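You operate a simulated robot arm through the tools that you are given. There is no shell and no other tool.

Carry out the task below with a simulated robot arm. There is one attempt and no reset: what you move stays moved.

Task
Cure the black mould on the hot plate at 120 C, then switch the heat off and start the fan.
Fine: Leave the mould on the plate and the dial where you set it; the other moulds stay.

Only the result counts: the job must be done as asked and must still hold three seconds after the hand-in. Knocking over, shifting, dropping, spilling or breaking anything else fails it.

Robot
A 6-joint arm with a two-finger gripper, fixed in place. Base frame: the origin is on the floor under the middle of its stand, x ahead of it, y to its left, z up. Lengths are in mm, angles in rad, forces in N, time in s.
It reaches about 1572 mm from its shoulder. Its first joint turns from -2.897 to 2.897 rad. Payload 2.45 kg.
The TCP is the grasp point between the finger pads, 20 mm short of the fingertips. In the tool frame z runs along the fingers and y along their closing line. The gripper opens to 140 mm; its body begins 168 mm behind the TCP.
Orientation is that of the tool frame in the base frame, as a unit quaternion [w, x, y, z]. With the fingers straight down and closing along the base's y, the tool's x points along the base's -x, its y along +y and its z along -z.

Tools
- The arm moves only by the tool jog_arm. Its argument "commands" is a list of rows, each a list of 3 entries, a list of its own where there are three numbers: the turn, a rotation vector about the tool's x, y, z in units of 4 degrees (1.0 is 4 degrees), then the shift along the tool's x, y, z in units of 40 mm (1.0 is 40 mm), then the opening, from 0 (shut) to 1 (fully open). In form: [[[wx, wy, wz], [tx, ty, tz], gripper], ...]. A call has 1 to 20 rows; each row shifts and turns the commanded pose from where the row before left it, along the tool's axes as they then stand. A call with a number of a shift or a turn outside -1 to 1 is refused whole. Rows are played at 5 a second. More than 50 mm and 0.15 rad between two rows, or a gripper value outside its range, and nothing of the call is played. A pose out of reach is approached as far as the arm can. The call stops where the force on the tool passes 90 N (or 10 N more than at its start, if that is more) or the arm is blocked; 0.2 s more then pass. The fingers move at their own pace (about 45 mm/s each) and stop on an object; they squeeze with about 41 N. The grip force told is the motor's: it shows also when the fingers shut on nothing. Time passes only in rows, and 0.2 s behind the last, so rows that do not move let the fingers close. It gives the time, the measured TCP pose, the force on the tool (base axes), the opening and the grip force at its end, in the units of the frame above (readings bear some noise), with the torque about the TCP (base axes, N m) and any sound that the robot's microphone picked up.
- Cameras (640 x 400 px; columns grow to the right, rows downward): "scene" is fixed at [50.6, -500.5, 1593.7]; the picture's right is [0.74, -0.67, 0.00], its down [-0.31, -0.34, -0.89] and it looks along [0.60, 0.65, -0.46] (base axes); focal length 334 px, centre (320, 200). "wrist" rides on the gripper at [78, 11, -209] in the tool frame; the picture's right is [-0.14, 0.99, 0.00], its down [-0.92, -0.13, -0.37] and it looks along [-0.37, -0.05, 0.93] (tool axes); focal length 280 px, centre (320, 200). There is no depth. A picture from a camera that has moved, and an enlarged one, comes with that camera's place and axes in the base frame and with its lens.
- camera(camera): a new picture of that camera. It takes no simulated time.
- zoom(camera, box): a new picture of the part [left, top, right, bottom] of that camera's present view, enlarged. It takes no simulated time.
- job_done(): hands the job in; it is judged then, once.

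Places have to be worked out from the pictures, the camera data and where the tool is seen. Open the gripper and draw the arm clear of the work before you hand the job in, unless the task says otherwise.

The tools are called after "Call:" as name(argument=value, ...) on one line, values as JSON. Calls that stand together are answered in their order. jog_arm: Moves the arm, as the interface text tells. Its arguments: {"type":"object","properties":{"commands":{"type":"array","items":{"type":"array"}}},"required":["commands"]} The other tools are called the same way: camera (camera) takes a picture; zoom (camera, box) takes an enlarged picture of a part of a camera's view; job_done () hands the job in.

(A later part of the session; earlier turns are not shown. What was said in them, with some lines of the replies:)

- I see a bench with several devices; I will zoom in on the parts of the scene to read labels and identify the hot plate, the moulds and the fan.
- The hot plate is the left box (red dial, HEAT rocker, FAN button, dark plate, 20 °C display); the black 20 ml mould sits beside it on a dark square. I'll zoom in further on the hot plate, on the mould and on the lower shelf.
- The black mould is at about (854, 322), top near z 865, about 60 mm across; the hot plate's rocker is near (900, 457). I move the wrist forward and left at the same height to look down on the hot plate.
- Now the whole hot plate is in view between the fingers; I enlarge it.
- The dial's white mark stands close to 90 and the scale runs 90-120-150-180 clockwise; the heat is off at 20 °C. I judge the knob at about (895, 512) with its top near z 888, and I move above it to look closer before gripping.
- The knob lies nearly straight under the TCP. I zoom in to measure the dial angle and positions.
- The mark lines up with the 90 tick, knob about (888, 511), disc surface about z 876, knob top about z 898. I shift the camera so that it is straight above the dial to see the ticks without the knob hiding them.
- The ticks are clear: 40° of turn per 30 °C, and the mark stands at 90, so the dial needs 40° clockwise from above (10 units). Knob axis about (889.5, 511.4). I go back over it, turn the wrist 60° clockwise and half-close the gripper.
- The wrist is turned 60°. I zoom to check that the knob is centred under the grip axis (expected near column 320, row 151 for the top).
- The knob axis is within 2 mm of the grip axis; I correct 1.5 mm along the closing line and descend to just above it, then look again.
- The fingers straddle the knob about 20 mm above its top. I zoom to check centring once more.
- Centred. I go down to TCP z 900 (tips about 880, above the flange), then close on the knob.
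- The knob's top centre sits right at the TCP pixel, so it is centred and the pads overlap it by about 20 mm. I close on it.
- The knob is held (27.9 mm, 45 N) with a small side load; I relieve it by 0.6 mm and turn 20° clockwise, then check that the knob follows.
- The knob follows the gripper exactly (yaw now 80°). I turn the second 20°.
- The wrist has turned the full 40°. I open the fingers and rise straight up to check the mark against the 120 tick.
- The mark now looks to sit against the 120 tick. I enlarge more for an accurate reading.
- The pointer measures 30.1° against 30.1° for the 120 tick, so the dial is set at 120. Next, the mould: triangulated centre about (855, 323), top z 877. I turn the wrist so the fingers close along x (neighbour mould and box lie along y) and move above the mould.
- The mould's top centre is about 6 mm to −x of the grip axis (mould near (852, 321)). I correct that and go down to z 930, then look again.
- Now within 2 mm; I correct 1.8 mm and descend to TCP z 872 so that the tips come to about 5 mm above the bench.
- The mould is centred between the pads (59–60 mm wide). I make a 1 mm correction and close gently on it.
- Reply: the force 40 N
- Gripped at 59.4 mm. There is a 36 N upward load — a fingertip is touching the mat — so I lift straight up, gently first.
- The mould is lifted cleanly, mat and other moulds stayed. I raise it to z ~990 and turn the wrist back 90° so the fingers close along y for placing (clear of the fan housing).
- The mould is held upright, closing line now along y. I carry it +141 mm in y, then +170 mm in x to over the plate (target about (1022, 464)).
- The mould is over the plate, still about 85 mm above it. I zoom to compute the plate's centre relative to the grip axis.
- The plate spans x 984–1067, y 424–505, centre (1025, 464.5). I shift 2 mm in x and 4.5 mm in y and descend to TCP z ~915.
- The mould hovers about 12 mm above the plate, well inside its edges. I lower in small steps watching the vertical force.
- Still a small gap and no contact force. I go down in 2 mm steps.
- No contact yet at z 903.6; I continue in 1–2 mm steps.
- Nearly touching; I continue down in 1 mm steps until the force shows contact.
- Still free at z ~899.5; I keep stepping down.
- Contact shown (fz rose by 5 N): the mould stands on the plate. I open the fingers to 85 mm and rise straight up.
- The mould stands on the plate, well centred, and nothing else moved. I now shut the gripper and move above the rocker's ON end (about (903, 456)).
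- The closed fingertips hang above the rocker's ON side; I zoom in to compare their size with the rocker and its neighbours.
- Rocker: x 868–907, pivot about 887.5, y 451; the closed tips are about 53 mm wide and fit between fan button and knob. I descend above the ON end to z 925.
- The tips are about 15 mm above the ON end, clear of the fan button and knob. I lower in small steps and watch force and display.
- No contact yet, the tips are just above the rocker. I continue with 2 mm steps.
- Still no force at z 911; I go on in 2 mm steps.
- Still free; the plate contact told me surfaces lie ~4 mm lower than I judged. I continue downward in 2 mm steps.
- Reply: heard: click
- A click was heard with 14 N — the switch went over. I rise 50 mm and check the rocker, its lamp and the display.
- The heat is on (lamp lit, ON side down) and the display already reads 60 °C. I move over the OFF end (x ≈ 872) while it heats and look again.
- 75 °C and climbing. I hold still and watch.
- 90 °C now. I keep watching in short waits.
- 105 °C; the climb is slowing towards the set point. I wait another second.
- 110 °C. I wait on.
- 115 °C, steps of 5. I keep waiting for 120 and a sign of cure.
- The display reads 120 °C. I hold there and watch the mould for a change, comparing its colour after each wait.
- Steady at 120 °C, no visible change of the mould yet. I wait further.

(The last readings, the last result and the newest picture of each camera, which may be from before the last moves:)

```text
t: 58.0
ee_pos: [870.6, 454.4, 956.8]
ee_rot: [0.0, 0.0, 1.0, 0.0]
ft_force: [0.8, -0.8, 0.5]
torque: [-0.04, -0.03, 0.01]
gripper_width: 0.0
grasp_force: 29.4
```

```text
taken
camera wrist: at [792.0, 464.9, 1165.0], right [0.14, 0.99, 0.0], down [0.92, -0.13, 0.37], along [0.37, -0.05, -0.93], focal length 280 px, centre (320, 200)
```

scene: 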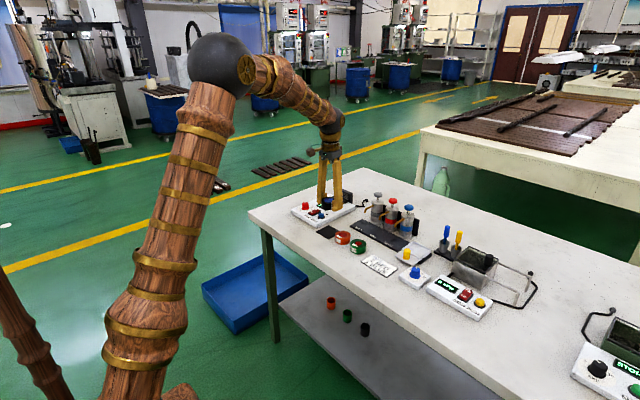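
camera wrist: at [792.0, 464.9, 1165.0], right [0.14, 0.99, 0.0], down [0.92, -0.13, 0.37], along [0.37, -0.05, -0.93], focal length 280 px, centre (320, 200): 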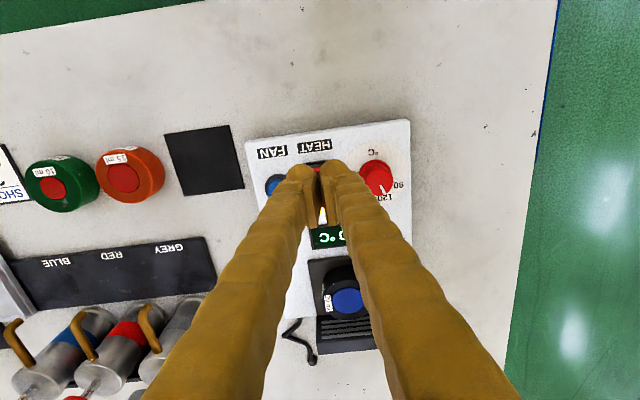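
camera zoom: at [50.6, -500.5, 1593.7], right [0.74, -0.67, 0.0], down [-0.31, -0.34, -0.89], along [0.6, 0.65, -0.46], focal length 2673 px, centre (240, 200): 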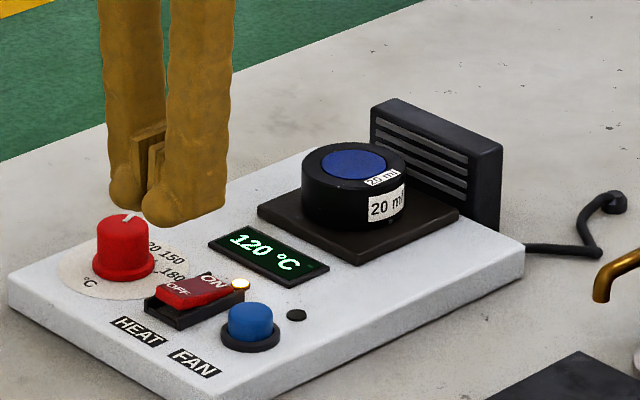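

No change yet. I wait in 4 s blocks, checking for colour, sound or a display message.

Call:
jog_arm(commands=[[[0, 0, 0], [0, 0, 0], 0], [[0, 0, 0], [0, 0, 0], 0], [[0, 0, 0], [0, 0, 0], 0], [[0, 0, 0], [0, 0, 0], 0], [[0, 0, 0], [0, 0, 0], 0], [[0, 0, 0], [0, 0, 0], 0], [[0, 0, 0], [0, 0, 0], 0], [[0, 0, 0], [0, 0, 0], 0], [[0, 0, 0], [0, 0, 0], 0], [[0, 0, 0], [0, 0, 0], 0], [[0, 0, 0], [0, 0, 0], 0], [[0, 0, 0], [0, 0, 0], 0], [[0, 0, 0], [0, 0, 0], 0], [[0, 0, 0], [0, 0, 0], 0], [[0, 0, 0], [0, 0, 0], 0], [[0, 0, 0], [0, 0, 0], 0], [[0, 0, 0], [0, 0, 0], 0], [[0, 0, 0], [0, 0, 0], 0], [[0, 0, 0], [0, 0, 0], 0]])

Call:
zoom(camera="scene", box=[290, 175, 370, 225])

```text
t: 62.0
ee_pos: [869.9, 454.2, 957.6]
ee_rot: [0.0, 0.0, 1.0, 0.001]
ft_force: [-0.6, -0.4, -0.6]
torque: [-0.01, -0.01, -0.02]
gripper_width: 0.2
grasp_force: 29.7
```

```text
8.00 times, centred on (330, 200) of scene
camera zoom: at [50.6, -500.5, 1593.7], right [0.74, -0.67, 0.0], down [-0.31, -0.34, -0.89], along [0.6, 0.65, -0.46], focal length 2673 px, centre (240, 200)
```

zoom: 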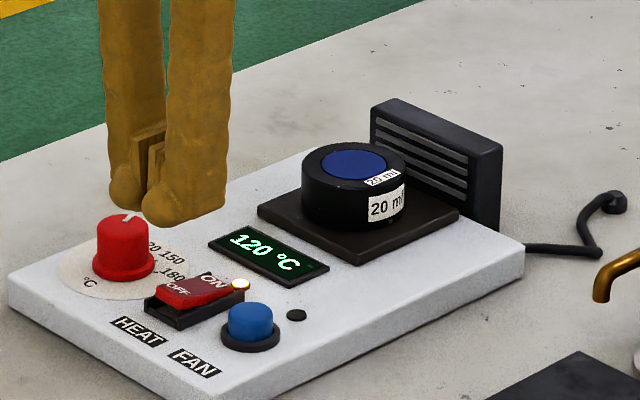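

The blue face might have become slightly darker and smoother; I zoom in closely on it.

Call:
zoom(camera="scene", box=[322, 190, 362, 215])

Call:
zoom(camera="wrist", box=[310, 250, 390, 330])

```text
16.00 times, centred on (342, 202) of scene
camera zoom: at [50.6, -500.5, 1593.7], right [0.74, -0.67, 0.0], down [-0.31, -0.34, -0.89], along [0.6, 0.65, -0.46], focal length 5346 px, centre (-32, 160)
```

zoom: 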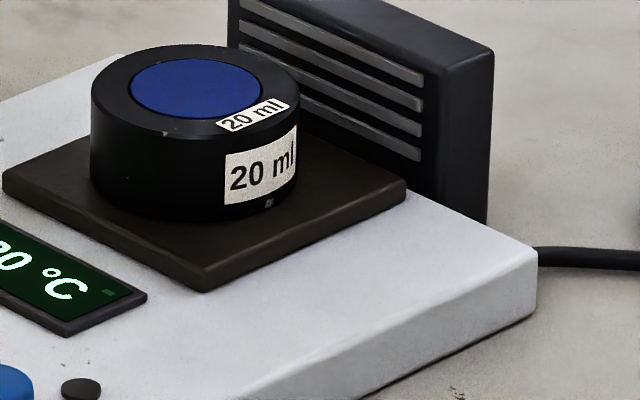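

```text
5.00 times, centred on (350, 290) of wrist
camera zoom: at [792.0, 464.9, 1165.0], right [0.14, 0.99, 0.0], down [0.92, -0.13, 0.37], along [0.37, -0.05, -0.93], focal length 1402 px, centre (170, -250)
```

zoom: 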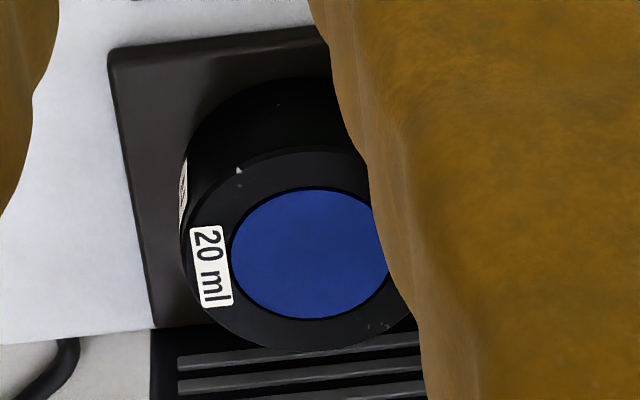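

The display also has a small dim mark in one corner that may be a status indicator; I zoom on it.

Call:
zoom(camera="scene", box=[312, 200, 336, 215])

Call:
zoom(camera="wrist", box=[300, 215, 350, 255])

```text
16.00 times, centred on (324, 208) of scene
camera zoom: at [50.6, -500.5, 1593.7], right [0.74, -0.67, 0.0], down [-0.31, -0.34, -0.89], along [0.6, 0.65, -0.46], focal length 5346 px, centre (256, 80)
```

zoom: 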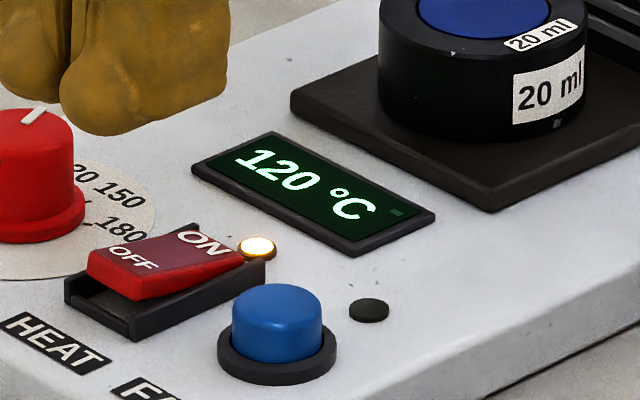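

```text
10.00 times, centred on (325, 235) of wrist
camera zoom: at [792.0, 464.9, 1165.0], right [0.14, 0.99, 0.0], down [0.92, -0.13, 0.37], along [0.37, -0.05, -0.93], focal length 2804 px, centre (270, -150)
```

zoom: 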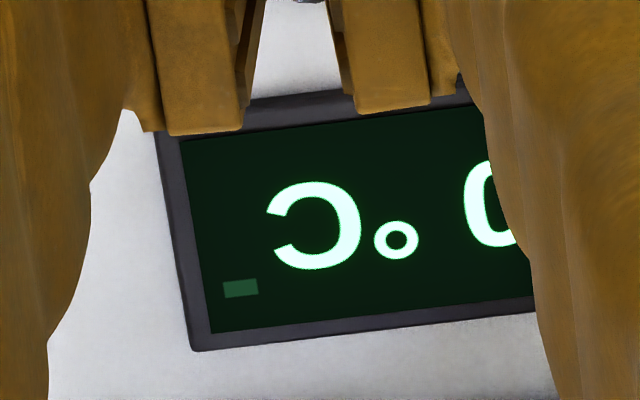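

The display mark is unchanged from the start. I keep the heat on and go on waiting, listening for a sound.

Call:
jog_arm(commands=[[[0, 0, 0], [0, 0, 0], 0], [[0, 0, 0], [0, 0, 0], 0], [[0, 0, 0], [0, 0, 0], 0], [[0, 0, 0], [0, 0, 0], 0], [[0, 0, 0], [0, 0, 0], 0], [[0, 0, 0], [0, 0, 0], 0], [[0, 0, 0], [0, 0, 0], 0], [[0, 0, 0], [0, 0, 0], 0], [[0, 0, 0], [0, 0, 0], 0], [[0, 0, 0], [0, 0, 0], 0], [[0, 0, 0], [0, 0, 0], 0], [[0, 0, 0], [0, 0, 0], 0], [[0, 0, 0], [0, 0, 0], 0], [[0, 0, 0], [0, 0, 0], 0], [[0, 0, 0], [0, 0, 0], 0], [[0, 0, 0], [0, 0, 0], 0], [[0, 0, 0], [0, 0, 0], 0], [[0, 0, 0], [0, 0, 0], 0], [[0, 0, 0], [0, 0, 0], 0]])

Call:
zoom(camera="scene", box=[322, 190, 362, 215])

Call:
zoom(camera="wrist", box=[310, 250, 390, 330])

```text
t: 66.0
ee_pos: [870.1, 453.4, 956.9]
ee_rot: [0.001, 0.0, 1.0, 0.0]
ft_force: [0.2, 0.3, 0.1]
torque: [-0.03, 0.04, -0.01]
gripper_width: 0.0
grasp_force: 29.1
```

```text
16.00 times, centred on (342, 202) of scene
camera zoom: at [50.6, -500.5, 1593.7], right [0.74, -0.67, 0.0], down [-0.31, -0.34, -0.89], along [0.6, 0.65, -0.46], focal length 5346 px, centre (-32, 160)
```

zoom: 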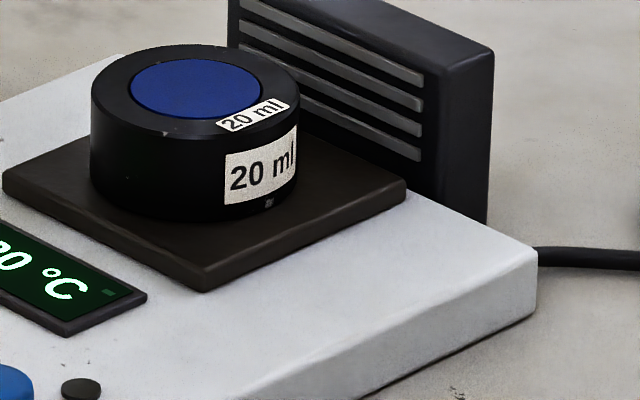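

```text
5.00 times, centred on (350, 290) of wrist
camera zoom: at [792.0, 464.9, 1165.0], right [0.14, 0.99, 0.0], down [0.92, -0.13, 0.37], along [0.37, -0.05, -0.93], focal length 1402 px, centre (170, -250)
```

zoom: 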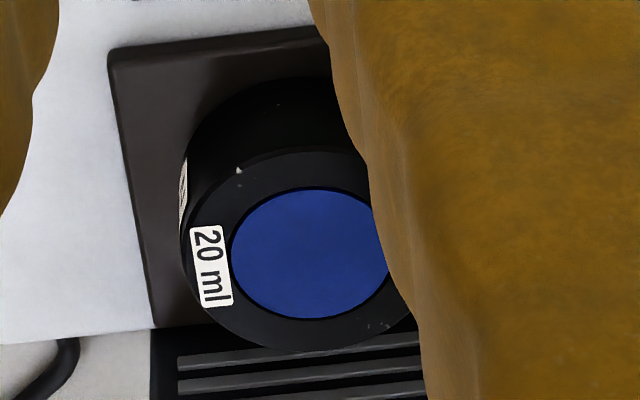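

No further change between 62 and 66 s. I take the same 8x view as before for comparison and then wait a further 4 s.

Call:
jog_arm(commands=[[[0, 0, 0], [0, 0, 0], 0], [[0, 0, 0], [0, 0, 0], 0], [[0, 0, 0], [0, 0, 0], 0], [[0, 0, 0], [0, 0, 0], 0], [[0, 0, 0], [0, 0, 0], 0], [[0, 0, 0], [0, 0, 0], 0], [[0, 0, 0], [0, 0, 0], 0], [[0, 0, 0], [0, 0, 0], 0], [[0, 0, 0], [0, 0, 0], 0], [[0, 0, 0], [0, 0, 0], 0], [[0, 0, 0], [0, 0, 0], 0], [[0, 0, 0], [0, 0, 0], 0], [[0, 0, 0], [0, 0, 0], 0], [[0, 0, 0], [0, 0, 0], 0], [[0, 0, 0], [0, 0, 0], 0], [[0, 0, 0], [0, 0, 0], 0], [[0, 0, 0], [0, 0, 0], 0], [[0, 0, 0], [0, 0, 0], 0], [[0, 0, 0], [0, 0, 0], 0]])

Call:
zoom(camera="scene", box=[290, 175, 370, 225])

Call:
zoom(camera="scene", box=[310, 210, 374, 250])

```text
t: 70.0
ee_pos: [870.7, 453.6, 955.8]
ee_rot: [0.0, -0.001, 1.0, 0.0]
ft_force: [-1.5, -0.1, -0.3]
torque: [0.01, 0.01, -0.01]
gripper_width: 0.0
grasp_force: 29.7
```

```text
8.00 times, centred on (330, 200) of scene
camera zoom: at [50.6, -500.5, 1593.7], right [0.74, -0.67, 0.0], down [-0.31, -0.34, -0.89], along [0.6, 0.65, -0.46], focal length 2673 px, centre (240, 200)
```

zoom: 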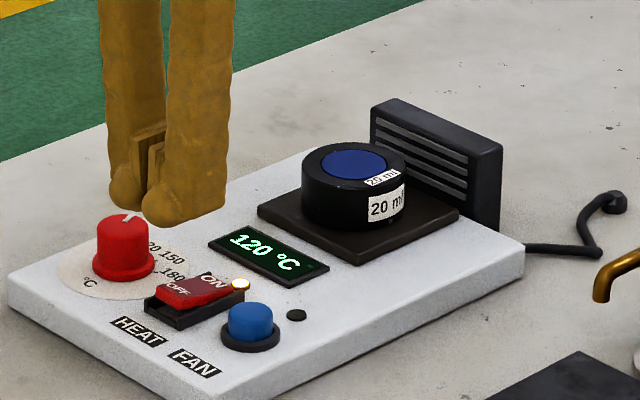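

```text
10.00 times, centred on (342, 230) of scene
camera zoom: at [50.6, -500.5, 1593.7], right [0.74, -0.67, 0.0], down [-0.31, -0.34, -0.89], along [0.6, 0.65, -0.46], focal length 3341 px, centre (100, -100)
```

zoom: 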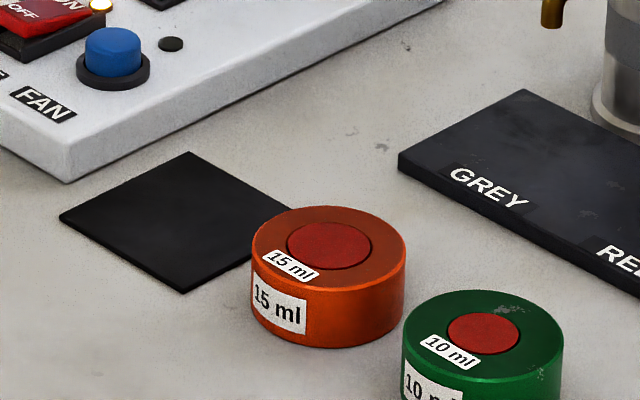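

The blue face went from speckled to smooth between 58 and 62 s (the uncured moulds are still speckled) and has been stable since, after 16 s at 120 °C. I now switch the heat off: descend on the OFF end.

Call:
jog_arm(commands=[[[0, 0, 0], [0, 0.04, 0.6], 0], [[0, 0, 0], [0, 0, 0.5], 0], [[0, 0, 0], [0, 0, 0], 0]])

Call:
zoom(camera="scene", box=[300, 185, 340, 225])

Call:
zoom(camera="wrist", box=[240, 130, 400, 230])

```text
t: 70.8
ee_pos: [872.3, 456.6, 910.1]
ee_rot: [0.0, 0.0, 1.0, 0.0]
ft_force: [-0.2, 0.1, -0.1]
torque: [0.03, 0.0, 0.02]
gripper_width: 0.0
grasp_force: 29.5
```

```text
10.00 times, centred on (320, 205) of scene
camera zoom: at [50.6, -500.5, 1593.7], right [0.74, -0.67, 0.0], down [-0.31, -0.34, -0.89], along [0.6, 0.65, -0.46], focal length 3341 px, centre (320, 150)
```

zoom: 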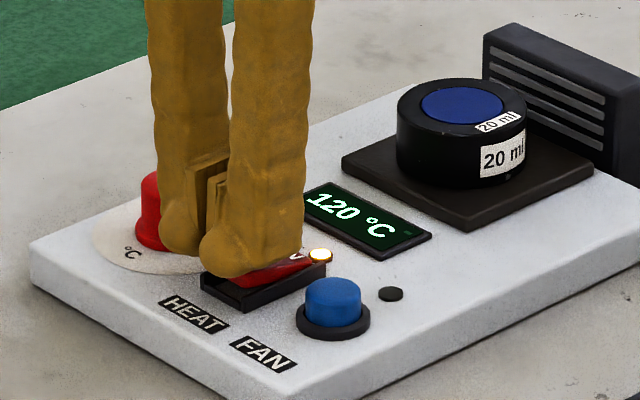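

```text
4.00 times, centred on (320, 180) of wrist
camera zoom: at [793.5, 466.6, 1119.0], right [0.14, 0.99, 0.0], down [0.92, -0.13, 0.37], along [0.37, -0.05, -0.93], focal length 1122 px, centre (320, 280)
```

zoom: 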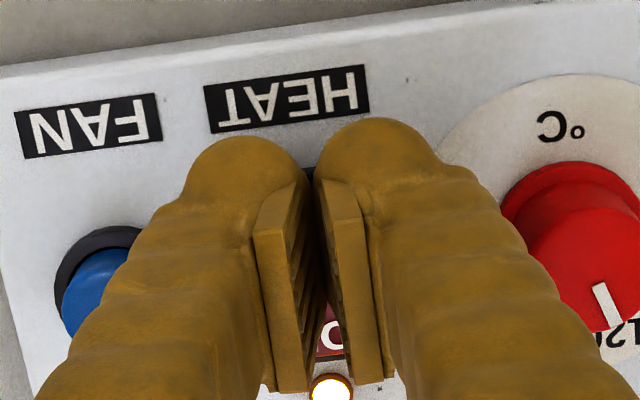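

Clear of the neighbours. I step down 2 mm at a time until the click.

Call:
jog_arm(commands=[[[0, 0, 0], [0, 0, 0.05], 0], [[0, 0, 0], [0, 0, 0.05], 0], [[0, 0, 0], [0, 0, 0], 0]])

Call:
jog_arm(commands=[[[0, 0, 0], [0, 0, 0.04], 0], [[0, 0, 0], [0, 0, 0], 0]])

```text
t: 71.6
ee_pos: [872.7, 455.2, 905.0]
ee_rot: [0.0, 0.0, 1.0, 0.0]
ft_force: [-1.0, 0.2, 0.5]
torque: [-0.02, 0.0, 0.01]
gripper_width: 0.0
grasp_force: 29.9
```

```text
t: 72.2
ee_pos: [872.3, 455.4, 905.2]
ee_rot: [0.0, 0.0, 1.0, 0.0]
ft_force: [0.6, 0.4, 1.2]
torque: [0.01, 0.02, -0.01]
gripper_width: 0.2
grasp_force: 29.8
```

No click yet; I go down another 2 mm.

Call:
jog_arm(commands=[[[0, 0, 0], [0, 0, 0.05], 0], [[0, 0, 0], [0, 0, 0], 0]])

Call:
zoom(camera="scene", box=[300, 185, 340, 225])

```text
t: 72.8
ee_pos: [873.1, 456.3, 905.0]
ee_rot: [0.001, 0.001, 1.0, 0.0]
ft_force: [-2.8, -1.9, 8.8]
torque: [-0.14, -0.08, -0.05]
gripper_width: 0.0
grasp_force: 29.4
```

```text
10.00 times, centred on (320, 205) of scene
camera zoom: at [50.6, -500.5, 1593.7], right [0.74, -0.67, 0.0], down [-0.31, -0.34, -0.89], along [0.6, 0.65, -0.46], focal length 3341 px, centre (320, 150)
```

zoom: 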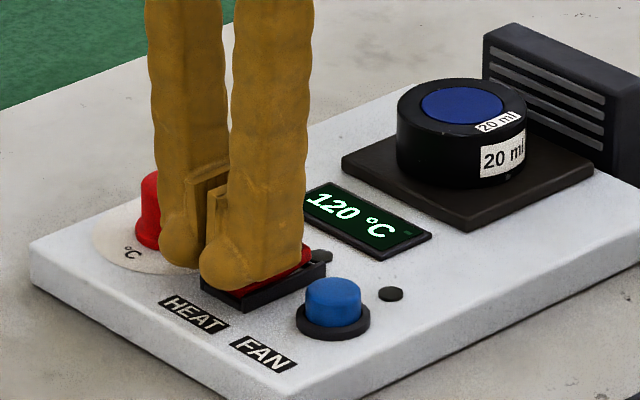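

The lamp appears dark now, so the switch seems to be off. I rise and check rocker, lamp and display.

Call:
jog_arm(commands=[[[0, 0, 0], [0, 0, -0.4], 0], [[0, 0, 0], [0, 0, -0.9], 0], [[0, 0, 0], [0, 0, 0], 0]])

Call:
zoom(camera="scene", box=[290, 175, 370, 225])

```text
t: 73.6
ee_pos: [872.9, 457.9, 955.9]
ee_rot: [0.0, 0.001, 1.0, 0.0]
ft_force: [0.7, 1.0, -1.0]
torque: [0.03, -0.01, 0.01]
gripper_width: 0.0
grasp_force: 29.7
```

```text
8.00 times, centred on (330, 200) of scene
camera zoom: at [50.6, -500.5, 1593.7], right [0.74, -0.67, 0.0], down [-0.31, -0.34, -0.89], along [0.6, 0.65, -0.46], focal length 2673 px, centre (240, 200)
```

zoom: 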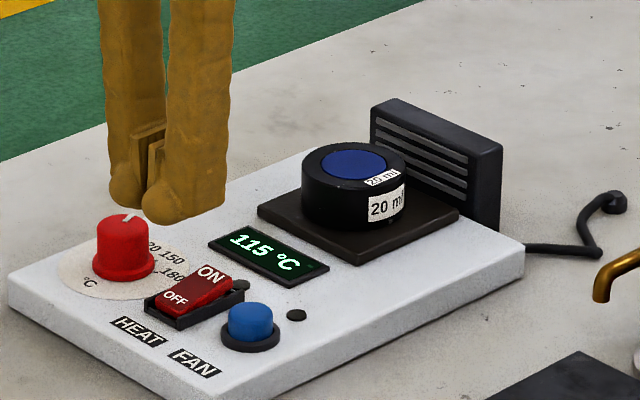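

Heat is off (OFF side down, lamp dark, display 115 °C falling). Next the FAN button at about (887.5, 407): I move over it at y 405 to stay clear of the rocker and go down to z ~918.

Call:
jog_arm(commands=[[[0, 0, 0], [-0.19, -0.64, 0], 0], [[0, 0, 0], [-0.19, -0.64, 0], 0], [[0, 0, 0], [0, 0, 0.5], 0], [[0, 0, 0], [0, 0, 0.45], 0], [[0, 0, 0], [0, 0, 0], 0]])

Call:
zoom(camera="scene", box=[300, 185, 340, 225])

Call:
zoom(camera="wrist", box=[240, 130, 400, 230])

```text
t: 74.8
ee_pos: [887.4, 405.1, 917.6]
ee_rot: [-0.001, 0.0, 1.0, 0.0]
ft_force: [0.3, -0.6, 0.8]
torque: [-0.01, -0.02, 0.01]
gripper_width: 0.0
grasp_force: 29.0
```

```text
10.00 times, centred on (320, 205) of scene
camera zoom: at [50.6, -500.5, 1593.7], right [0.74, -0.67, 0.0], down [-0.31, -0.34, -0.89], along [0.6, 0.65, -0.46], focal length 3341 px, centre (320, 150)
```

zoom: 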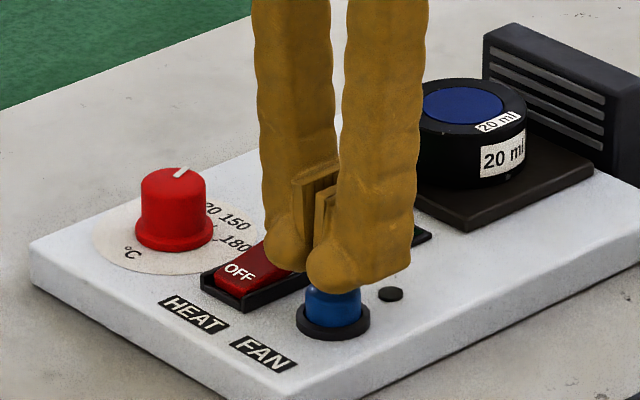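

```text
4.00 times, centred on (320, 180) of wrist
camera zoom: at [809.2, 416.0, 1126.4], right [0.14, 0.99, 0.0], down [0.92, -0.13, 0.37], along [0.37, -0.05, -0.93], focal length 1122 px, centre (320, 280)
```

zoom: 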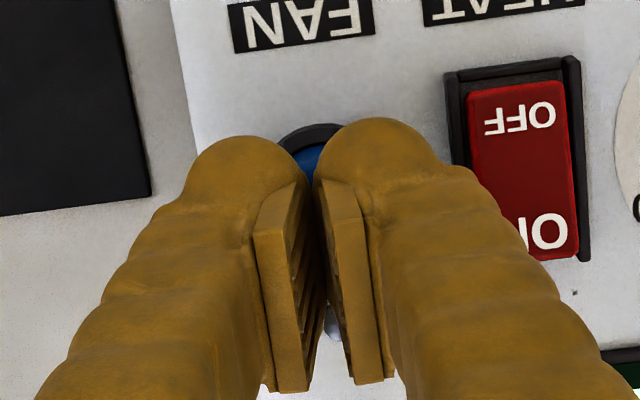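

The tips are over the button with about 6 mm to the rocker frame. I shift 1.5 mm away from the rocker and lower in 2 mm steps until it clicks.

Call:
jog_arm(commands=[[[0, 0, 0], [0, -0.04, 0.05], 0], [[0, 0, 0], [0, 0, 0.05], 0], [[0, 0, 0], [0, 0, 0], 0]])

Call:
jog_arm(commands=[[[0, 0, 0], [0, 0, 0.05], 0], [[0, 0, 0], [0, 0, 0], 0]])

Call:
jog_arm(commands=[[[0, 0, 0], [0, 0, 0.05], 0], [[0, 0, 0], [0, 0, 0], 0]])

```text
t: 75.6
ee_pos: [888.0, 403.5, 913.1]
ee_rot: [0.0, 0.001, 1.0, 0.0]
ft_force: [-0.9, -0.1, 0.6]
torque: [-0.04, 0.0, 0.01]
gripper_width: 0.0
grasp_force: 30.0
```

```text
t: 76.2
ee_pos: [887.7, 404.9, 911.6]
ee_rot: [0.0, 0.0, 1.0, 0.001]
ft_force: [1.3, -0.5, -0.1]
torque: [0.0, 0.01, 0.0]
gripper_width: 0.0
grasp_force: 29.8
```

```text
t: 76.8
ee_pos: [887.4, 404.1, 909.3]
ee_rot: [0.0, 0.0, 1.0, -0.001]
ft_force: [0.4, 0.4, -0.6]
torque: [0.0, 0.01, -0.01]
gripper_width: 0.0
grasp_force: 29.5
```

No contact yet at z 909; further down in 2 mm steps.

Call:
jog_arm(commands=[[[0, 0, 0], [0, 0, 0.05], 0], [[0, 0, 0], [0, 0, 0], 0]])

Call:
jog_arm(commands=[[[0, 0, 0], [0, 0, 0.05], 0], [[0, 0, 0], [0, 0, 0], 0]])

Call:
zoom(camera="scene", box=[300, 185, 340, 225])

```text
t: 77.4
ee_pos: [887.8, 403.8, 907.2]
ee_rot: [0.0, -0.001, 1.0, -0.001]
ft_force: [-0.1, 0.7, 0.7]
torque: [0.01, -0.01, 0.01]
gripper_width: 6.1
grasp_force: 29.6
```

```text
t: 78.0
ee_pos: [887.9, 403.7, 905.4]
ee_rot: [0.0, -0.001, 1.0, 0.0]
ft_force: [0.2, 0.8, 0.5]
torque: [0.02, -0.03, 0.02]
gripper_width: 5.8
grasp_force: 29.2
heard: click
```

```text
10.00 times, centred on (320, 205) of scene
camera zoom: at [50.6, -500.5, 1593.7], right [0.74, -0.67, 0.0], down [-0.31, -0.34, -0.89], along [0.6, 0.65, -0.46], focal length 3341 px, centre (320, 150)
```

zoom: 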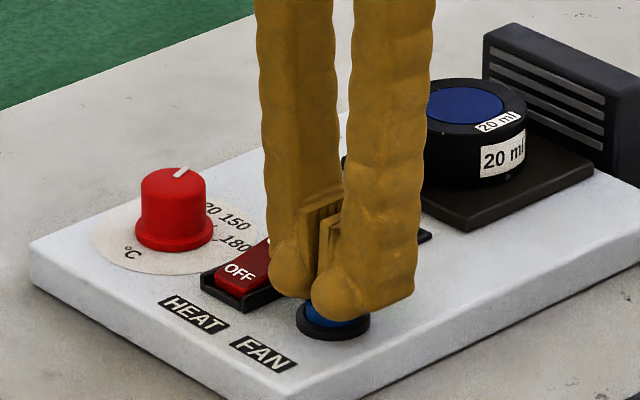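

A click was heard at the button. I rise straight up and check the fan lamp.

Call:
jog_arm(commands=[[[0, 0, 0], [0, 0, -0.4], 0], [[0, 0, 0], [0, 0, -0.9], 0], [[0, 0, 0], [0, 0, -0.5], 0], [[0, 0, 0], [0, 0, 0], 0]])

Call:
zoom(camera="scene", box=[290, 175, 370, 225])

Call:
zoom(camera="scene", box=[300, 195, 340, 220])

```text
t: 79.0
ee_pos: [887.7, 401.6, 978.2]
ee_rot: [0.0, 0.0, 1.0, 0.0]
ft_force: [1.1, 0.0, -0.1]
torque: [-0.02, -0.01, -0.01]
gripper_width: 0.1
grasp_force: 29.9
```

```text
8.00 times, centred on (330, 200) of scene
camera zoom: at [50.6, -500.5, 1593.7], right [0.74, -0.67, 0.0], down [-0.31, -0.34, -0.89], along [0.6, 0.65, -0.46], focal length 2673 px, centre (240, 200)
```

zoom: 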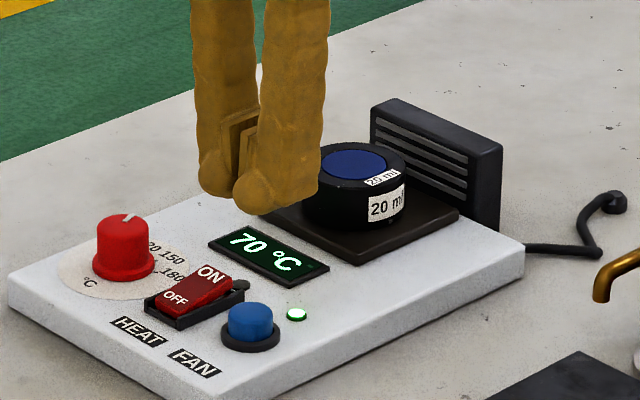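

```text
16.00 times, centred on (320, 208) of scene
camera zoom: at [50.6, -500.5, 1593.7], right [0.74, -0.67, 0.0], down [-0.31, -0.34, -0.89], along [0.6, 0.65, -0.46], focal length 5346 px, centre (320, 80)
```

zoom: 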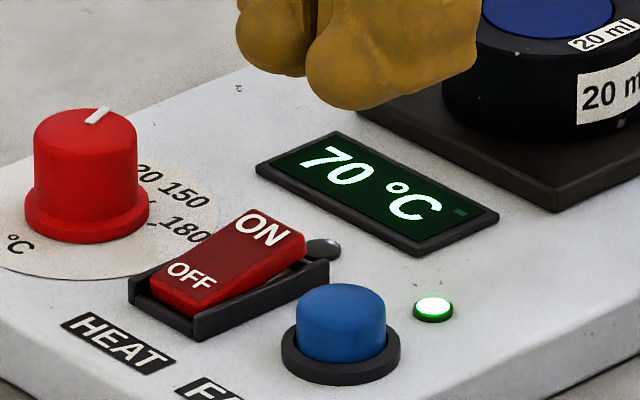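

The fan lamp is green, the heat lamp dark, the dial unmoved and the display falling (70 °C). I rise, open the gripper and draw the arm back clear of the bench work.

Call:
jog_arm(commands=[[[0, 0, 0], [0, 0, -1], 0], [[0, 0, 0], [0, 0, -1], 0], [[0, 0, 0], [0, 0, -1], 0.3], [[0, 0, 0], [0, 0, -1], 0.6], [[0, 0, 0], [0, 0, -1], 1], [[0, 0, 0], [1, 0, 0], 1], [[0, 0, 0], [1, 0, 0], 1], [[0, 0, 0], [1, 0, 0], 1], [[0, 0, 0], [1, 0, 0], 1], [[0, 0, 0], [1, 0, 0], 1], [[0, 0, 0], [1, 0, 0], 1], [[0, 0, 0], [0.5, 0, 0], 1], [[0, 0, 0], [0, 0, 0], 1], [[0, 0, 0], [0, 0, 0], 1]])

Call:
camera(camera="scene")

Call:
zoom(camera="scene", box=[290, 175, 370, 225])

Call:
zoom(camera="scene", box=[280, 170, 440, 270])

Call:
camera(camera="wrist")

```text
t: 82.0
ee_pos: [627.1, 403.3, 1176.3]
ee_rot: [-0.001, 0.0, 1.0, 0.0]
ft_force: [-0.5, 0.0, 0.3]
torque: [-0.01, -0.02, -0.04]
gripper_width: 139.8
grasp_force: 0.0
```

```text
taken
```

scene: 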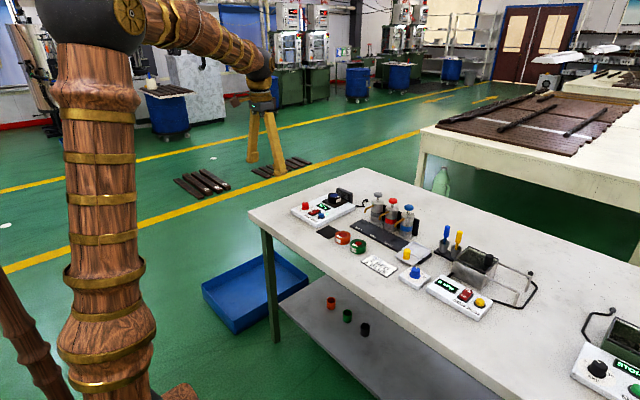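

```text
8.00 times, centred on (330, 200) of scene
camera zoom: at [50.6, -500.5, 1593.7], right [0.74, -0.67, 0.0], down [-0.31, -0.34, -0.89], along [0.6, 0.65, -0.46], focal length 2673 px, centre (240, 200)
```

zoom: 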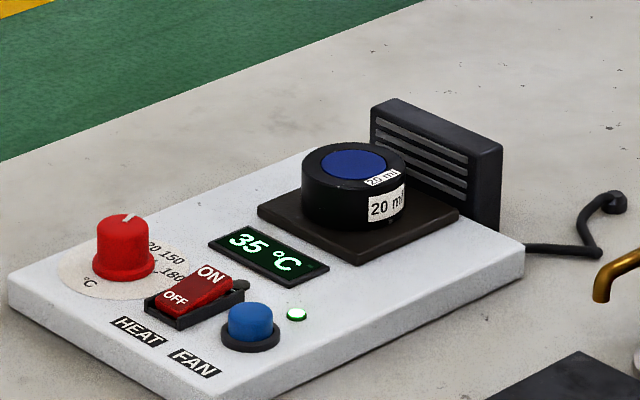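

```text
4.00 times, centred on (360, 220) of scene
camera zoom: at [50.6, -500.5, 1593.7], right [0.74, -0.67, 0.0], down [-0.31, -0.34, -0.89], along [0.6, 0.65, -0.46], focal length 1336 px, centre (160, 120)
```

zoom: 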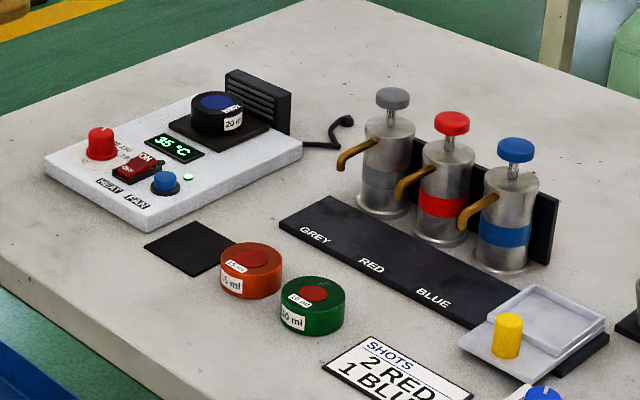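

```text
taken
camera wrist: at [549.2, 413.3, 1385.9], right [0.14, 0.99, 0.0], down [0.92, -0.13, 0.37], along [0.37, -0.05, -0.93], focal length 280 px, centre (320, 200)
```

wrist: 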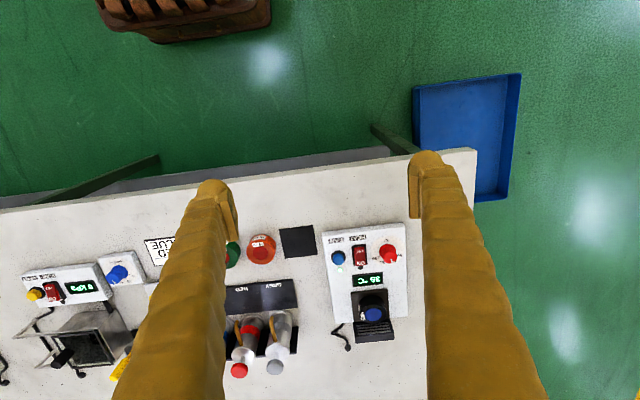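

Everything stands as asked, other moulds and the mat unmoved. One last close look at the mould's face to compare it with the speckled uncured ones.

Call:
zoom(camera="scene", box=[322, 188, 354, 208])

Call:
zoom(camera="scene", box=[330, 225, 370, 250])

```text
16.00 times, centred on (338, 198) of scene
camera zoom: at [50.6, -500.5, 1593.7], right [0.74, -0.67, 0.0], down [-0.31, -0.34, -0.89], along [0.6, 0.65, -0.46], focal length 5346 px, centre (32, 232)
```

zoom: 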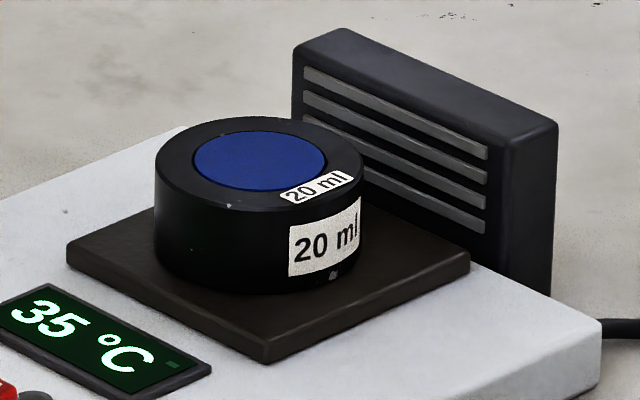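

```text
16.00 times, centred on (350, 238) of scene
camera zoom: at [50.6, -500.5, 1593.7], right [0.74, -0.67, 0.0], down [-0.31, -0.34, -0.89], along [0.6, 0.65, -0.46], focal length 5346 px, centre (-160, -400)
```

zoom: 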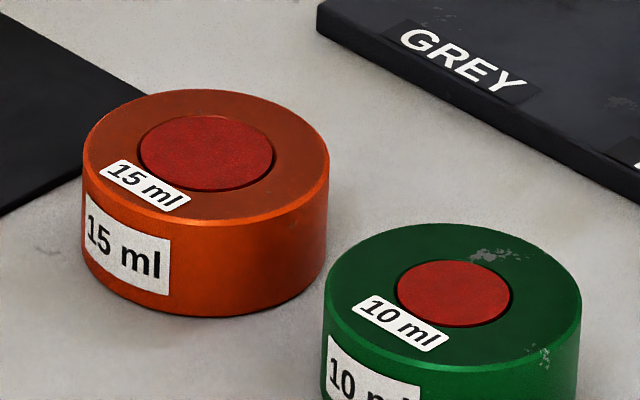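

The blue face is now smooth and matte while the uncured ones are still speckled. The heat is off, the fan is running, the dial is at 120, and the arm is clear with the gripper open, so I hand in.

Call:
job_done()

```text
The job is handed in.
```

I put the black 20 ml mould on the hot plate, held it at 120 °C for about 18 seconds, then switched the heat off and started the fan. I have handed the job in.

- **Dial:** it was at 90. I turned it to 120 and left it there.
- **Cure:** the hot plate gave no "cured" signal. I judged it by the blue face, which looked smoother about 5 to 8 seconds after the display reached 120 °C. It did not change again. The uncured moulds still look speckled.
- **Heat and fan:** the switch is on OFF and its lamp is dark. The fan's green lamp is lit, and the display had fallen to 35 °C at the last look.
- **Everything else:** the mould is still on the plate. The other moulds and the black mat look unmoved, and the arm is clear of the bench with the gripper open.
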